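You operate a simulated robot arm through the tools that you are given. There is no shell and no other tool. Be economical: measure what you need, move in short steps, check, and stop when the job is done.

Carry out the task below with a simulated robot arm. There is one attempt and no reset: what you move stays moved.

TASK
Put two of the glasses from the laundry counter on top of the clear food cover.

It is judged by the outcome, as a careful person would: the job done as asked, and still so three seconds after it is handed in. It fails if anything else is knocked over, pushed out of place, dropped, spilled or broken.

THE ROBOT
A 7-joint arm with a two-finger parallel gripper, fixed in place. Base frame: the origin is at the foot of the arm, x ahead of it, y to its left, z up; the work surface is at about z = 0. Lengths are in m, angles in rad, forces in N, time in s.
With the tool pointing down near the work surface it reaches from about 0.24 to 0.62 m from the base axis. Its first joint turns from -1.152 to 1.152 rad. Payload 2.6 kg.
Tool frame: the origin (TCP) lies between the finger pads and is the grasp point; the fingertips stand 0.03 m ahead of it; z points along the fingers, y is the line along which they close. The gripper opens to 0.094 m. The fingers are 0.028 m wide and 0.01 m thick; the gripper's body (0.05 by 0.096 m) begins 0.055 m behind the TCP.
Orientation is that of the tool frame in the base frame, as a unit quaternion [x, y, z, w]. With the fingers straight down and closing along the base's y, the tool's x points along the base's -x, its y along +y and its z along -z.

THE INTERFACE
- The arm moves only by the tool step_arm. Its argument "motion" is a list that holds one entry, the list of rows, each a list of 7 numbers: the shift along the base's x, y, z in m, then the turn, a rotation vector about the base's x, y, z in degrees, then the finger opening in m, from 0 to 0.094. In form: [[[tx, ty, tz, ax, ay, az, jaw], ...]]. A call has 1 to 20 rows; each row shifts and turns the commanded pose from where the row before left it. A row lasts 0.2 s, in which the tool goes at most 0.05 m and 0.15 rad; a call with a longer step from one row to the next is refused whole, and so is a gripper value outside its range. A pose out of reach is approached as far as the arm can. The call stops where the force on the tool passes 40 N (or 10 N more than at its start, if that is more) or the arm is blocked; 0.2 s more then pass. The fingers move at their own pace (about 0.072 m/s each) and stop on an object; they squeeze with about 25 N. The grip force told is the motor's: it shows also when the fingers shut on nothing. Time passes only in rows, and 0.2 s behind the last, so rows that do not move let the fingers close. It gives the time, the measured TCP pose, the force on the tool (base axes), the opening and the grip force at its end, in the units of the frame above (readings bear some noise).
- Cameras (640 x 400 px; columns grow to the right, rows downward): "scene" is fixed at [0.0251, 0.4193, 0.5746]; the picture's right is [-0.88, -0.48, 0.00], its down [-0.22, 0.40, -0.89] and it looks along [0.43, -0.78, -0.46] (base axes); focal length 251 px, centre (320, 200). "wrist" rides on the gripper at [-0.037, 0, -0.058] in the tool frame; the picture's right is [0.00, -1.00, 0.00], its down [0.97, 0.00, -0.24] and it looks along [0.24, 0.00, 0.97] (tool axes); focal length 218 px, centre (320, 200).
- grab_frame(camera): a new picture of that camera. No time passes.
- point_at(camera, pixels): there is no depth. For up to 12 entries [column, row, z] of the newest picture of that camera ("zoom" is the newest enlarged one), the place [x, y] in the base frame at which the ray of that pixel passes the height z, good to about 0.003 m. No time passes.
- zoom(camera, box): a new picture of the part [left, top, right, bottom] of that camera's present view, enlarged. No time passes.
- sign_off(): hands the job in; it is judged then, once.

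Work in short steps. Measure before you move; look again where a grasp or a placing could have gone wrong, and mend it. You have 60 turns and 20 pictures in all, the two below and enlarged ones among them. Open the gripper and draw the arm clear of the work before you hand the job in, unless the task says otherwise; then end with one line.

The tools are called as a command line: name --argument value ..., lists and objects as JSON in quotes. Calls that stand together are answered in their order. step_arm: Moves the arm, as the interface text tells. Its arguments: {"type":"object","properties":{"motion":{"type":"array"}},"required":["motion"]} The other tools are called the same way: grab_frame (camera) takes a picture; point_at (camera, pixels) gives the place at which the rays of pixels pass given heights; zoom (camera, box) takes an enlarged picture of a part of a camera's view; sign_off () hands the job in.

At the start:

```text
time: 0.0
eef_pos: [0.328, -0.1511, 0.4007]
tool_rot: [0.0, 1.0, 0.0, 0.0]
contact_force: [0.2, 0.0, 0.0]
grip_width: 0.094
finger_force: 0.1
```

scene: 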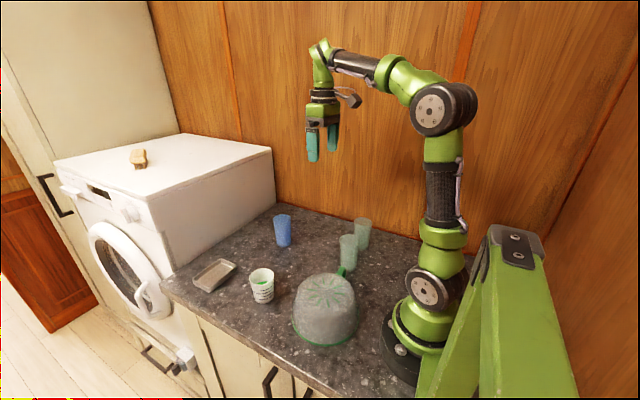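
wrist: 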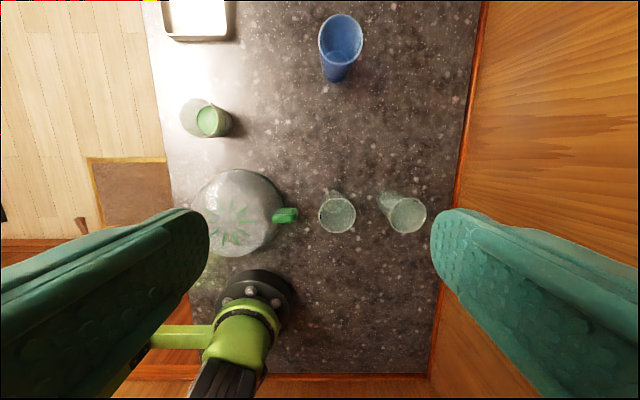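

The pictures show a food cover near (325,310), two clear glasses at (348,252) and (362,233), a blue glass at (283,231), and a cup with something in it at (262,285). I'll zoom in on both views to get measurements.

zoom --camera "scene" --box '[180, 190, 400, 360]'

zoom --camera "wrist" --box '[160, 140, 460, 300]'

```text
2.35 times, centred on (290, 275) of scene
```

zoom: 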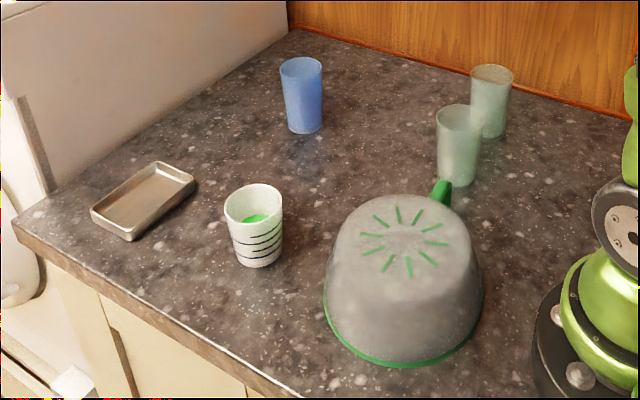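

```text
2.13 times, centred on (310, 220) of wrist
```

zoom: 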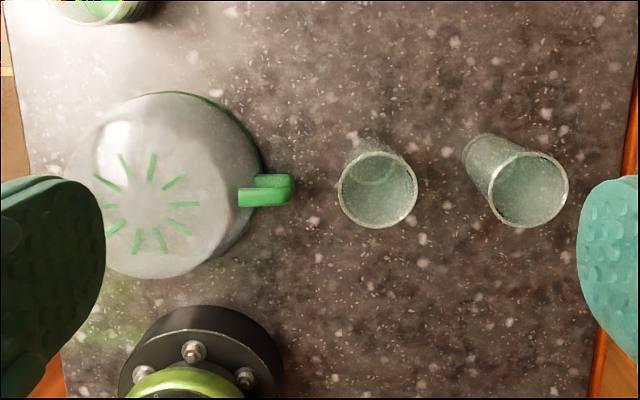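

Next I'll measure the rims, bases and cover top from the wrist zoom and the scene picture, each at several heights.

point_at --camera "zoom" --pixels '[[378, 190, 0.08], [378, 190, 0.1], [378, 190, 0.12], [339, 190, 0.1], [417, 190, 0.1], [529, 190, 0.08], [529, 190, 0.1], [529, 190, 0.12], [150, 200, 0.08], [150, 200, 0.1], [150, 200, 0.12], [618, 200, 0.0]]'

point_at --camera "scene" --pixels '[[347.5, 240, 0.08], [347.5, 240, 0.1], [347.5, 240, 0.12], [348, 269, 0], [362, 222, 0.08], [362, 222, 0.1], [362, 222, 0.12], [325, 290, 0.08], [325, 290, 0.1], [325, 290, 0.12], [325, 347, 0.0], [284, 245, 0]]'

```text
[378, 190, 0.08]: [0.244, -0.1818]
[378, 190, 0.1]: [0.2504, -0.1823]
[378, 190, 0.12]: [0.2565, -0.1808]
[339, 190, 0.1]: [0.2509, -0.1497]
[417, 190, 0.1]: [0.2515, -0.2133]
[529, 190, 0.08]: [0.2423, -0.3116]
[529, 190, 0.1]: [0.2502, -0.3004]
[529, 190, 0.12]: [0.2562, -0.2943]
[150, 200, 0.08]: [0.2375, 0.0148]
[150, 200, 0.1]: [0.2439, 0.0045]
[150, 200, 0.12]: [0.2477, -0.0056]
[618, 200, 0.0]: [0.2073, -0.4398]
```

```text
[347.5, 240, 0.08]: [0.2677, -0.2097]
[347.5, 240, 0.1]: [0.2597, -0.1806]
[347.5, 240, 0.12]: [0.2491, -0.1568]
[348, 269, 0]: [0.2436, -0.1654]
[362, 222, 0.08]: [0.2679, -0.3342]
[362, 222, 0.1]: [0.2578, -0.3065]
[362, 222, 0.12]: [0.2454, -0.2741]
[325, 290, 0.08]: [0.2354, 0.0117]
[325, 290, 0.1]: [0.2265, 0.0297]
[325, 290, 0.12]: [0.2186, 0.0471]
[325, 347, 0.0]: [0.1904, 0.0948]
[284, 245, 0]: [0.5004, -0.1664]
```

Glass 1 is at about (0.253, -0.182) and glass 2 at about (0.252, -0.302). Both are about 0.10 tall and 0.063 wide. The cover top is at about (0.237, 0.014), z≈0.08. I'll turn the tool -90° so the fingers close along x, and go above glass 1.

step_arm --motion '[[[-0.0068, -0.0028, -0.0137, 0, 0, -8.182, 0.094], [-0.0068, -0.0028, -0.0137, 0, 0, -8.182, 0.094], [-0.0068, -0.0028, -0.0137, 0, 0, -8.182, 0.094], [-0.0068, -0.0028, -0.0137, 0, 0, -8.182, 0.094], [-0.0068, -0.0028, -0.0137, 0, 0, -8.182, 0.094], [-0.0068, -0.0028, -0.0137, 0, 0, -8.182, 0.094], [-0.0068, -0.0028, -0.0137, 0, 0, -8.182, 0.094], [-0.0068, -0.0028, -0.0137, 0, 0, -8.182, 0.094], [-0.0068, -0.0028, -0.0137, 0, 0, -8.182, 0.094], [-0.0068, -0.0028, -0.0137, 0, 0, -8.182, 0.094], [-0.0068, -0.0028, -0.0137, 0, 0, -8.182, 0.094], [0, 0, 0, 0, 0, 0, 0.094]]]'

grab_frame --camera "wrist"

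```text
time: 2.6
eef_pos: [0.2527, -0.1796, 0.2508]
tool_rot: [0.708, 0.706, 0.0, 0.001]
contact_force: [0.7, 0.1, -0.9]
grip_width: 0.0941
finger_force: 0.1
```

```text
15 pictures are left
```

wrist: 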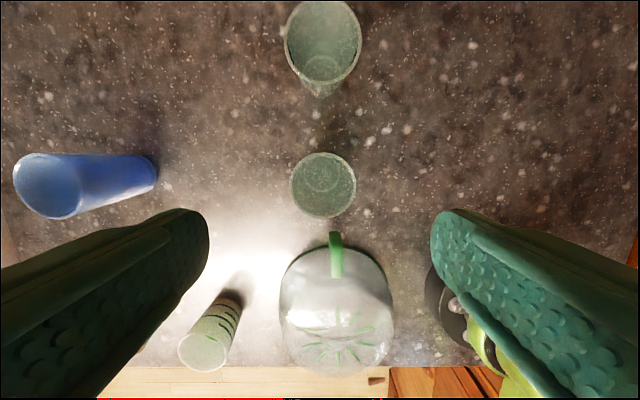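

I'm now above glass 1, whose rim is centred at (323,185). I'll refine the positions from here.

point_at --camera "wrist" --pixels '[[323, 185, 0.1], [290, 185, 0.1], [356, 185, 0.1], [323, 42, 0.1], [323, 176, 0.005], [339, 335, 0.08], [339, 335, 0.09], [335, 233, 0.06], [285, 300, 0.03], [393, 300, 0.03]]'

```text
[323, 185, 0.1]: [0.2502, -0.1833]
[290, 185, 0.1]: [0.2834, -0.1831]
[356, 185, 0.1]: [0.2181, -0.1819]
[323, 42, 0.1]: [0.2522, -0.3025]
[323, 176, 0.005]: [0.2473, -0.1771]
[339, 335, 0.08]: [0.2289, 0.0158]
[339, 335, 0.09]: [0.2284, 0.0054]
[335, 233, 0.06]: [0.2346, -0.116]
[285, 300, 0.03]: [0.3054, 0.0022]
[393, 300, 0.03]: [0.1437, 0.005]
```

Glass 1's centre is (0.250, -0.182). I'll go down to TCP z≈0.065 and close the fingers.

step_arm --motion '[[[-0.0025, -0.0015, -0.036, 0, 0, 0, 0.094], [0, 0, -0.03, 0, 0, 0, 0.094], [0, 0, -0.03, 0, 0, 0, 0.094], [0, 0, -0.03, 0, 0, 0, 0.094], [0, 0, -0.03, 0, 0, 0, 0.094], [0, 0, -0.03, 0, 0, 0, 0.094], [0, 0, 0, 0, 0, 0, 0.094]]]'

step_arm --motion '[[[0, 0, 0, 0, 0, 0, 0.07], [0, 0, 0, 0, 0, 0, 0.05], [0, 0, 0, 0, 0, 0, 0.04], [0, 0, 0, 0, 0, 0, 0.04], [0, 0, 0, 0, 0, 0, 0.04]]]'

```text
time: 4.2
eef_pos: [0.2516, -0.1835, 0.0648]
tool_rot: [0.707, 0.707, 0.0, 0.0]
contact_force: [-0.6, -0.2, -0.7]
grip_width: 0.0939
finger_force: 0.0
```

```text
time: 5.4
eef_pos: [0.2516, -0.1825, 0.0644]
tool_rot: [0.707, 0.707, 0.001, 0.0]
contact_force: [-0.2, 0.0, 0.0]
grip_width: 0.0631
finger_force: 24.6
```

The fingers are holding at 0.063 with 24.6 N. I'll lift straight up and look.

step_arm --motion '[[[0, 0, 0.01, 0, 0, 0, 0.04], [0, 0, 0.03, 0, 0, 0, 0.04], [0, 0, 0.04, 0, 0, 0, 0.04], [0, 0, 0.04, 0, 0, 0, 0.04], [0, 0, 0.04, 0, 0, 0, 0.04], [0, 0, 0.03, 0, 0, 0, 0.04], [0, 0, 0, 0, 0, 0, 0.04]]]'

zoom --camera "scene" --box '[240, 180, 440, 360]'

```text
time: 7.0
eef_pos: [0.2527, -0.1857, 0.2538]
tool_rot: [0.707, 0.708, -0.001, 0.0]
contact_force: [-0.2, -0.4, -1.4]
grip_width: 0.063
finger_force: 25.0
```

```text
2.22 times, centred on (340, 270) of scene
```

zoom: 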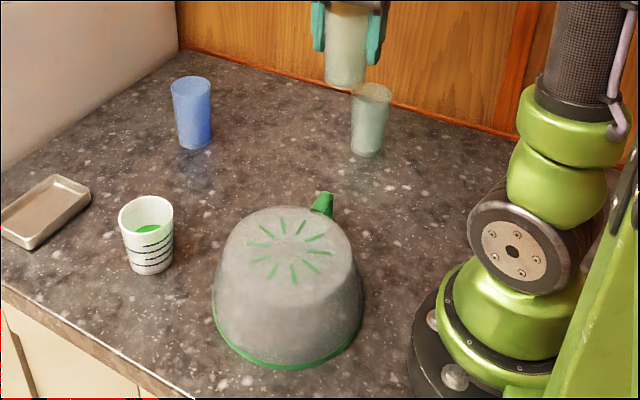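

The glass is held and clear. I'll measure the cover's flat top and base in this zoom (top centre about (290,252)).

point_at --camera "zoom" --pixels '[[290, 252, 0.075], [290, 252, 0.085], [290, 252, 0.095], [226, 245, 0.08], [352, 257, 0.08], [285, 207, 0.08], [293, 300, 0.08], [214, 302, 0.0], [362, 308, 0.0], [290, 369, 0.0]]'

point_at --camera "wrist" --pixels '[[320, 200, 0.1]]'

```text
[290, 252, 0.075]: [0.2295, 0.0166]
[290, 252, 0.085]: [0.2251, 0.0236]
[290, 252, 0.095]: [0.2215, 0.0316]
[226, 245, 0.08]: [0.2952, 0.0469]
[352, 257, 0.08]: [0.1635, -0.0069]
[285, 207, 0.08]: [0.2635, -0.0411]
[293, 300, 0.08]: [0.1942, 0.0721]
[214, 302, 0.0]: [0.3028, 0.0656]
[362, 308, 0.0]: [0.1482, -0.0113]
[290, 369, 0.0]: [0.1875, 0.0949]
```

```text
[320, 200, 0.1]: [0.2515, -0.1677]
```

The top is about 0.065 in radius, centred at about (0.229, 0.015), z≈0.08. The first glass goes to (0.236, 0.049). I'll carry it there at height.

step_arm --motion '[[[-0.002, 0.029, 0, 0, 0, 0, 0.04], [-0.002, 0.029, 0, 0, 0, 0, 0.04], [-0.002, 0.029, 0, 0, 0, 0, 0.04], [-0.002, 0.029, 0, 0, 0, 0, 0.04], [-0.002, 0.029, 0, 0, 0, 0, 0.04], [-0.002, 0.029, 0, 0, 0, 0, 0.04], [-0.002, 0.029, 0, 0, 0, 0, 0.04], [-0.001, 0.029, 0, 0, 0, 0, 0.04], [0, 0, 0, 0, 0, 0, 0.04], [0, 0, 0, 0, 0, 0, 0.04]]]'

zoom --camera "scene" --box '[240, 180, 440, 360]'

```text
time: 9.2
eef_pos: [0.2345, 0.0478, 0.2509]
tool_rot: [0.707, 0.708, -0.001, 0.0]
contact_force: [-0.7, -0.4, -1.2]
grip_width: 0.0629
finger_force: 24.9
```

```text
2.22 times, centred on (340, 270) of scene
```

zoom: 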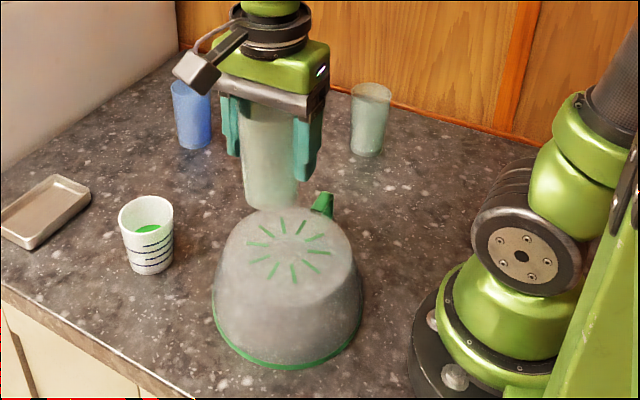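

The pose is reachable. The glass base is about 0.064 below the TCP, so I expect contact at TCP z≈0.143. I'll descend to about 0.155 first.

step_arm --motion '[[[0, 0, -0.03, 0, 0, 0, 0.04], [0, 0, -0.03, 0, 0, 0, 0.04], [0, 0, -0.02, 0, 0, 0, 0.04], [0, 0, -0.01, 0, 0, 0, 0.04], [0, 0, -0.005, 0, 0, 0, 0.04], [0, 0, 0, 0, 0, 0, 0.04]]]'

step_arm --motion '[[[0, 0, -0.002, 0, 0, 0, 0.04], [0, 0, -0.002, 0, 0, 0, 0.04], [0, 0, 0, 0, 0, 0, 0.04]]]'

zoom --camera "scene" --box '[260, 200, 400, 360]'

```text
time: 10.6
eef_pos: [0.2361, 0.0474, 0.1588]
tool_rot: [0.707, 0.707, -0.001, -0.001]
contact_force: [-0.1, -0.6, -2.1]
grip_width: 0.0626
finger_force: 25.0
```

```text
time: 11.4
eef_pos: [0.2352, 0.0481, 0.1561]
tool_rot: [0.707, 0.707, 0.0, 0.0]
contact_force: [0.6, 0.0, -1.8]
grip_width: 0.0628
finger_force: 25.3
```

```text
2.50 times, centred on (330, 280) of scene
```

zoom: 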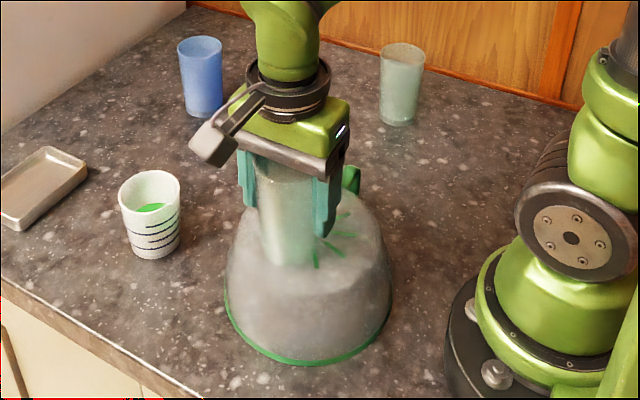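

No contact yet, and the glass bottom is at about z 0.091. I'll shift slightly towards the cover centre (-x 4 mm) and continue down in small steps.

step_arm --motion '[[[-0.004, 0, -0.002, 0, 0, 0, 0.04], [0, 0, -0.002, 0, 0, 0, 0.04], [0, 0, -0.002, 0, 0, 0, 0.04], [0, 0, 0, 0, 0, 0, 0.04]]]'

step_arm --motion '[[[0, 0, -0.0015, 0, 0, 0, 0.04], [0, 0, -0.0015, 0, 0, 0, 0.04], [0, 0, 0, 0, 0, 0, 0.04]]]'

```text
time: 12.4
eef_pos: [0.2327, 0.0488, 0.1495]
tool_rot: [0.707, 0.707, 0.0, -0.001]
contact_force: [-0.4, 1.5, -2.2]
grip_width: 0.0624
finger_force: 24.4
```

```text
time: 13.2
eef_pos: [0.2326, 0.0485, 0.1467]
tool_rot: [0.707, 0.707, 0.001, 0.001]
contact_force: [-4.8, 0.5, 12.4]
grip_width: 0.0626
finger_force: 25.3
```

Contact: the upward force is 12 N at TCP z 0.1467, so the top is at about 0.083. I'll check the seating in a picture before letting go.

zoom --camera "scene" --box '[280, 230, 380, 350]'

```text
3.33 times, centred on (330, 290) of scene
```

zoom: 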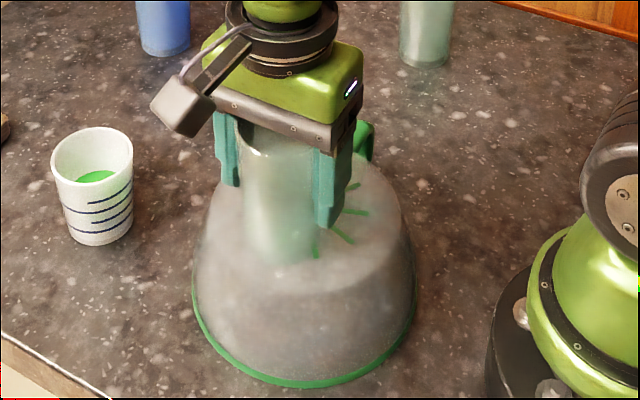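

The glass base lies inside the flat top, about 35 mm from the pattern centre, as planned. I'll relieve the press a little, open, and withdraw straight up.

step_arm --motion '[[[0, 0, 0.001, 0, 0, 0, 0.04], [0, 0, 0, 0, 0, 0, 0.06], [0, 0, 0, 0, 0, 0, 0.068], [0, 0, 0, 0, 0, 0, 0.08], [0, 0, 0, 0, 0, 0, 0.094], [0, 0, 0, 0, 0, 0, 0.094], [0, 0, 0, 0, 0, 0, 0.094]]]'

step_arm --motion '[[[0, 0, 0.01, 0, 0, 0, 0.094], [0, 0, 0.02, 0, 0, 0, 0.094], [0, 0, 0.03, 0, 0, 0, 0.094], [0, 0, 0.03, 0, 0, 0, 0.094], [0, 0, 0.03, 0, 0, 0, 0.094], [0, 0, 0, 0, 0, 0, 0.094]]]'

zoom --camera "scene" --box '[240, 180, 440, 360]'

```text
time: 14.8
eef_pos: [0.2318, 0.0483, 0.1474]
tool_rot: [0.707, 0.707, -0.001, 0.001]
contact_force: [0.6, -0.6, 0.1]
grip_width: 0.0941
finger_force: 0.0
```

```text
time: 16.2
eef_pos: [0.2304, 0.0487, 0.2686]
tool_rot: [0.707, 0.707, 0.0, 0.0]
contact_force: [0.1, -0.3, -0.5]
grip_width: 0.094
finger_force: 0.0
```

```text
2.22 times, centred on (340, 270) of scene
```

zoom: 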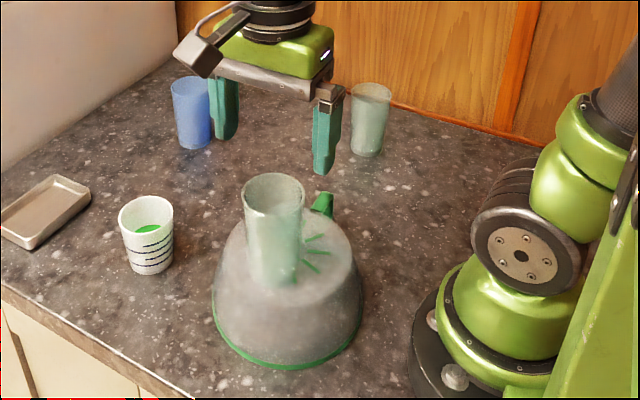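

Glass 1 stands upright on the cover. Next I'll go above glass 2 at about (0.251, -0.302).

step_arm --motion '[[[0.002, -0.035, 0, 0, 0, 0, 0.094], [0.002, -0.035, 0, 0, 0, 0, 0.094], [0.002, -0.035, 0, 0, 0, 0, 0.094], [0.002, -0.035, 0, 0, 0, 0, 0.094], [0.002, -0.035, 0, 0, 0, 0, 0.094], [0.002, -0.035, 0, 0, 0, 0, 0.094], [0.002, -0.035, 0, 0, 0, 0, 0.094], [0.002, -0.035, 0, 0, 0, 0, 0.094], [0.002, -0.035, 0, 0, 0, 0, 0.094], [0.002, -0.035, 0, 0, 0, 0, 0.094], [0, 0, -0.01, 0, 0, 0, 0.094], [0, 0, 0, 0, 0, 0, 0.094]]]'

grab_frame --camera "wrist"

point_at --camera "wrist" --pixels '[[320, 185, 0.1], [320, 176, 0.005]]'

```text
time: 18.8
eef_pos: [0.2547, -0.301, 0.2585]
tool_rot: [0.707, 0.707, 0.0, -0.001]
contact_force: [0.2, 0.4, 0.3]
grip_width: 0.0935
finger_force: 0.1
```

```text
9 pictures are left
```

wrist: 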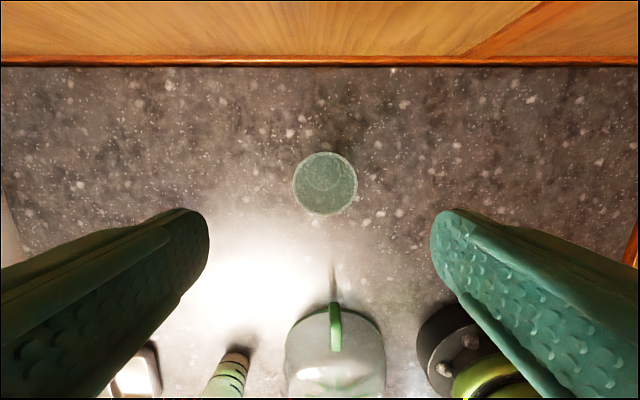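

```text
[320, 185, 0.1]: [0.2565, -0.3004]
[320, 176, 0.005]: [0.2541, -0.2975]
```

The rim centre is at (325,184), which gives glass 2 at about (0.2515, -0.301). I'll descend and grip.

step_arm --motion '[[[-0.003, 0, -0.034, 0, 0, 0, 0.094], [0, 0, -0.04, 0, 0, 0, 0.094], [0, 0, -0.04, 0, 0, 0, 0.094], [0, 0, -0.04, 0, 0, 0, 0.094], [0, 0, -0.03, 0, 0, 0, 0.094], [0, 0, -0.009, 0, 0, 0, 0.094], [0, 0, 0, 0, 0, 0, 0.094]]]'

step_arm --motion '[[[0, 0, 0, 0, 0, 0, 0.07], [0, 0, 0, 0, 0, 0, 0.05], [0, 0, 0, 0, 0, 0, 0.04], [0, 0, 0, 0, 0, 0, 0.04], [0, 0, 0, 0, 0, 0, 0.04]]]'

step_arm --motion '[[[0, 0, 0.01, 0, 0, 0, 0.04], [0, 0, 0.03, 0, 0, 0, 0.04], [0, 0, 0.04, 0, 0, 0, 0.04], [0, 0, 0.04, 0, 0, 0, 0.04], [0, 0, 0.04, 0, 0, 0, 0.04], [0, 0, 0.04, 0, 0, 0, 0.04], [0, 0, 0, 0, 0, 0, 0.04]]]'

```text
time: 20.4
eef_pos: [0.2481, -0.2978, 0.0639]
tool_rot: [0.707, 0.708, 0.0, -0.001]
contact_force: [0.1, 0.7, -0.6]
grip_width: 0.094
finger_force: 0.0
```

```text
time: 21.6
eef_pos: [0.2484, -0.2982, 0.0644]
tool_rot: [0.707, 0.707, 0.0, 0.0]
contact_force: [-0.2, -0.5, 0.1]
grip_width: 0.063
finger_force: 24.6
```

```text
time: 23.2
eef_pos: [0.2476, -0.3026, 0.2664]
tool_rot: [0.707, 0.707, 0.001, 0.0]
contact_force: [-0.3, 0.1, -1.2]
grip_width: 0.0629
finger_force: 25.3
```

Glass 2 is gripped at 0.063 and lifted. I'll carry it above (0.231, -0.019), beside the first glass.

step_arm --motion '[[[-0.002, 0.0354, 0, 0, 0, 0, 0.04], [-0.002, 0.0354, 0, 0, 0, 0, 0.04], [-0.002, 0.0354, 0, 0, 0, 0, 0.04], [-0.002, 0.0354, 0, 0, 0, 0, 0.04], [-0.002, 0.0354, 0, 0, 0, 0, 0.04], [-0.002, 0.0354, 0, 0, 0, 0, 0.04], [-0.002, 0.0354, 0, 0, 0, 0, 0.04], [-0.002, 0.0344, 0, 0, 0, 0, 0.04], [0, 0, 0, 0, 0, 0, 0.04], [0, 0, 0, 0, 0, 0, 0.04]]]'

grab_frame --camera "wrist"

zoom --camera "scene" --box '[260, 200, 400, 360]'

```text
time: 25.4
eef_pos: [0.2334, -0.0162, 0.2625]
tool_rot: [0.707, 0.707, 0.0, -0.001]
contact_force: [0.5, -1.1, -2.2]
grip_width: 0.0628
finger_force: 25.0
```

```text
8 pictures are left
```

wrist: 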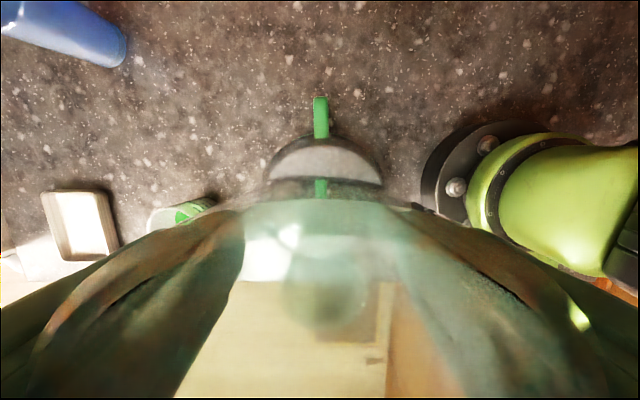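

```text
2.50 times, centred on (330, 280) of scene
```

zoom: 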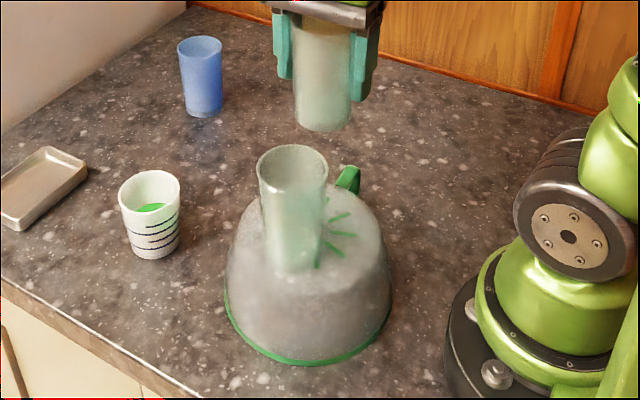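

I'll measure glass 1's rim, at (292,163) in the zoom, at height 0.18 to set the spacing.

point_at --camera "zoom" --pixels '[[292, 163, 0.178], [292, 163, 0.183], [292, 163, 0.188], [257, 163, 0.183], [328, 165, 0.183], [323, 120, 0.198]]'

```text
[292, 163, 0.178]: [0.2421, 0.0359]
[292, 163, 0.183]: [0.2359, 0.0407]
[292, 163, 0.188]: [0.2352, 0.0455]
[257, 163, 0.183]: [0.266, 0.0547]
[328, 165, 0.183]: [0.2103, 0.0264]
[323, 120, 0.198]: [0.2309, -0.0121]
```

There's a few mm of uncertainty, so I'll move to y≈-0.022 for spacing. The handle begins at about y≈-0.061, so it stays clear. I'll descend in stages, watching for sideways force.

step_arm --motion '[[[-0.001, -0.006, 0, 0, 0, 0, 0.04], [0, 0, -0.02, 0, 0, 0, 0.04], [0, 0, -0.01, 0, 0, 0, 0.04], [0, 0, -0.01, 0, 0, 0, 0.04], [0, 0, -0.01, 0, 0, 0, 0.04], [0, 0, 0, 0, 0, 0, 0.04]]]'

step_arm --motion '[[[0, 0, -0.01, 0, 0, 0, 0.04], [0, 0, -0.01, 0, 0, 0, 0.04], [0, 0, -0.01, 0, 0, 0, 0.04], [0, 0, -0.01, 0, 0, 0, 0.04], [0, 0, -0.01, 0, 0, 0, 0.04], [0, 0, 0, 0, 0, 0, 0.04]]]'

zoom --camera "scene" --box '[280, 220, 380, 340]'

```text
time: 26.8
eef_pos: [0.2303, -0.0242, 0.2139]
tool_rot: [0.707, 0.707, 0.0, 0.0]
contact_force: [-0.4, -0.1, -2.3]
grip_width: 0.0626
finger_force: 24.6
```

```text
time: 28.2
eef_pos: [0.232, -0.0244, 0.1634]
tool_rot: [0.707, 0.707, 0.0, 0.001]
contact_force: [0.0, 0.7, -2.0]
grip_width: 0.0632
finger_force: 25.1
```

```text
3.33 times, centred on (330, 280) of scene
```

zoom: 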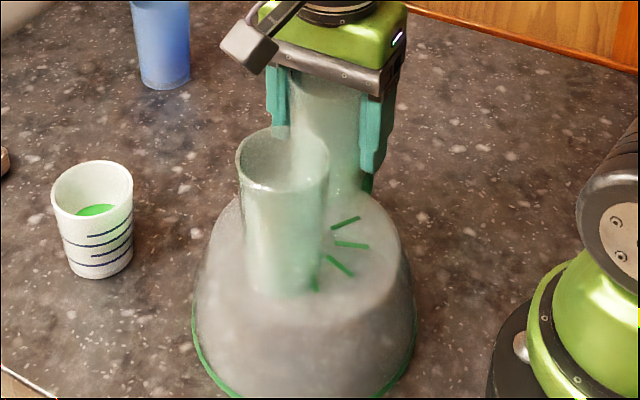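

There was no sideways contact. The projections agree with the layout (cover centre at (304,239) in the zoom). I'll bring the glass 4 mm nearer the centre and lower it to contact.

step_arm --motion '[[[0, 0.002, -0.003, 0, 0, 0, 0.04], [0, 0.002, -0.003, 0, 0, 0, 0.04], [0, 0, -0.003, 0, 0, 0, 0.04], [0, 0, -0.003, 0, 0, 0, 0.04], [0, 0, 0, 0, 0, 0, 0.04]]]'

step_arm --motion '[[[0, 0, -0.0015, 0, 0, 0, 0.04], [0, 0, -0.0015, 0, 0, 0, 0.04], [0, 0, 0, 0, 0, 0, 0.04]]]'

```text
time: 29.4
eef_pos: [0.2332, -0.0201, 0.152]
tool_rot: [0.707, 0.707, 0.0, 0.001]
contact_force: [0.2, -0.2, -2.4]
grip_width: 0.0629
finger_force: 25.2
```

```text
time: 30.2
eef_pos: [0.2321, -0.021, 0.1483]
tool_rot: [0.707, 0.707, 0.0, 0.0]
contact_force: [-0.1, 0.6, -1.7]
grip_width: 0.0627
finger_force: 25.0
```

No contact yet at 0.1483. Two more small steps.

step_arm --motion '[[[0, 0, -0.001, 0, 0, 0, 0.04], [0, 0, -0.001, 0, 0, 0, 0.04], [0, 0, 0, 0, 0, 0, 0.04]]]'

zoom --camera "scene" --box '[280, 220, 380, 340]'

```text
time: 31.0
eef_pos: [0.2322, -0.0217, 0.147]
tool_rot: [0.707, 0.707, 0.0, 0.0]
contact_force: [0.0, -0.2, -2.2]
grip_width: 0.0627
finger_force: 24.7
```

```text
3.33 times, centred on (330, 280) of scene
```

zoom: 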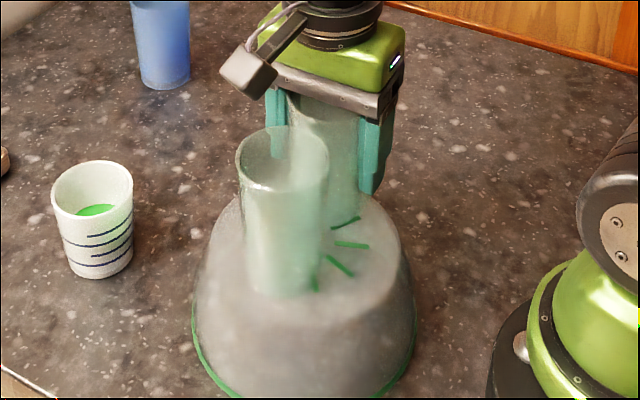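

Almost down with the same clearance as before, so I'll continue in 1 mm steps.

step_arm --motion '[[[0, 0, -0.001, 0, 0, 0, 0.04], [0, 0, 0, 0, 0, 0, 0.04]]]'

step_arm --motion '[[[0, 0, -0.001, 0, 0, 0, 0.04], [0, 0, 0, 0, 0, 0, 0.04]]]'

```text
time: 31.6
eef_pos: [0.2315, -0.0211, 0.1458]
tool_rot: [0.707, 0.707, 0.0, 0.0]
contact_force: [0.2, 0.0, -2.3]
grip_width: 0.0629
finger_force: 25.1
```

```text
time: 32.2
eef_pos: [0.2342, -0.0221, 0.1456]
tool_rot: [0.707, 0.707, 0.001, 0.001]
contact_force: [-0.4, 1.6, 8.8]
grip_width: 0.0628
finger_force: 25.7
```

Contact, at +8.8 N. I'll release gently and withdraw straight up.

step_arm --motion '[[[0, 0, 0.0005, 0, 0, 0, 0.04], [0, 0, 0, 0, 0, 0, 0.06], [0, 0, 0, 0, 0, 0, 0.068], [0, 0, 0, 0, 0, 0, 0.08], [0, 0, 0, 0, 0, 0, 0.094], [0, 0, 0, 0, 0, 0, 0.094], [0, 0, 0, 0, 0, 0, 0.094]]]'

step_arm --motion '[[[0, 0, 0.01, 0, 0, 0, 0.094], [0, 0, 0.02, 0, 0, 0, 0.094], [0, 0, 0.03, 0, 0, 0, 0.094], [0, 0, 0.03, 0, 0, 0, 0.094], [0, 0, 0.03, 0, 0, 0, 0.094], [0, 0, 0.03, 0, 0, 0, 0.094], [0.01, -0.035, 0, 0, 0, 0, 0.094], [0.01, -0.035, 0, 0, 0, 0, 0.094], [0.01, -0.035, 0, 0, 0, 0, 0.094], [0.01, -0.035, 0, 0, 0, 0, 0.094], [0, 0, 0, 0, 0, 0, 0.094], [0, 0, 0, 0, 0, 0, 0.094]]]'

zoom --camera "scene" --box '[180, 180, 420, 360]'

grab_frame --camera "wrist"

```text
time: 33.8
eef_pos: [0.2307, -0.0205, 0.1452]
tool_rot: [0.707, 0.707, 0.001, 0.0]
contact_force: [0.0, 0.1, 0.0]
grip_width: 0.0941
finger_force: 0.0
```

```text
time: 36.4
eef_pos: [0.2726, -0.1626, 0.2955]
tool_rot: [0.707, 0.707, 0.0, 0.0]
contact_force: [0.2, -0.1, -0.6]
grip_width: 0.0939
finger_force: 0.1
```

```text
2.22 times, centred on (300, 270) of scene
```

zoom: 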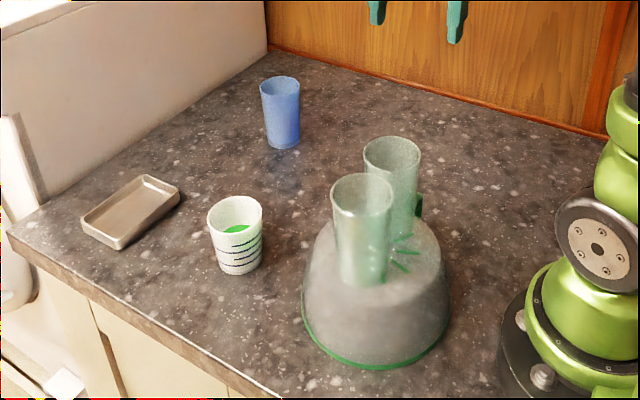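

```text
3 pictures are left
```

wrist: 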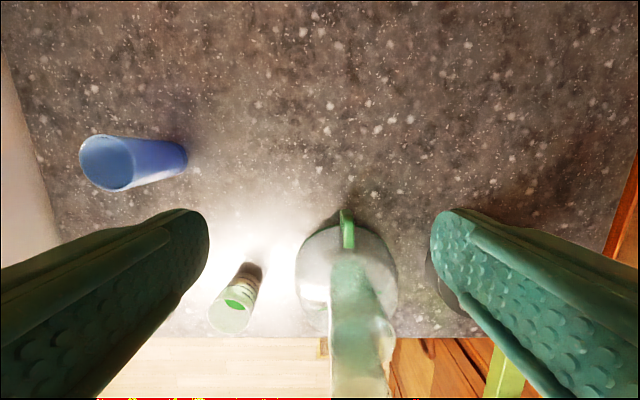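

Both glasses stand upright on the cover, nothing else has moved, and the arm is clear with the gripper open. Handing in.

sign_off

```text
The job is handed in.
```

I put the two clear glasses on top of the food cover; both were standing upright at the last check, and nothing else on the counter was moved.
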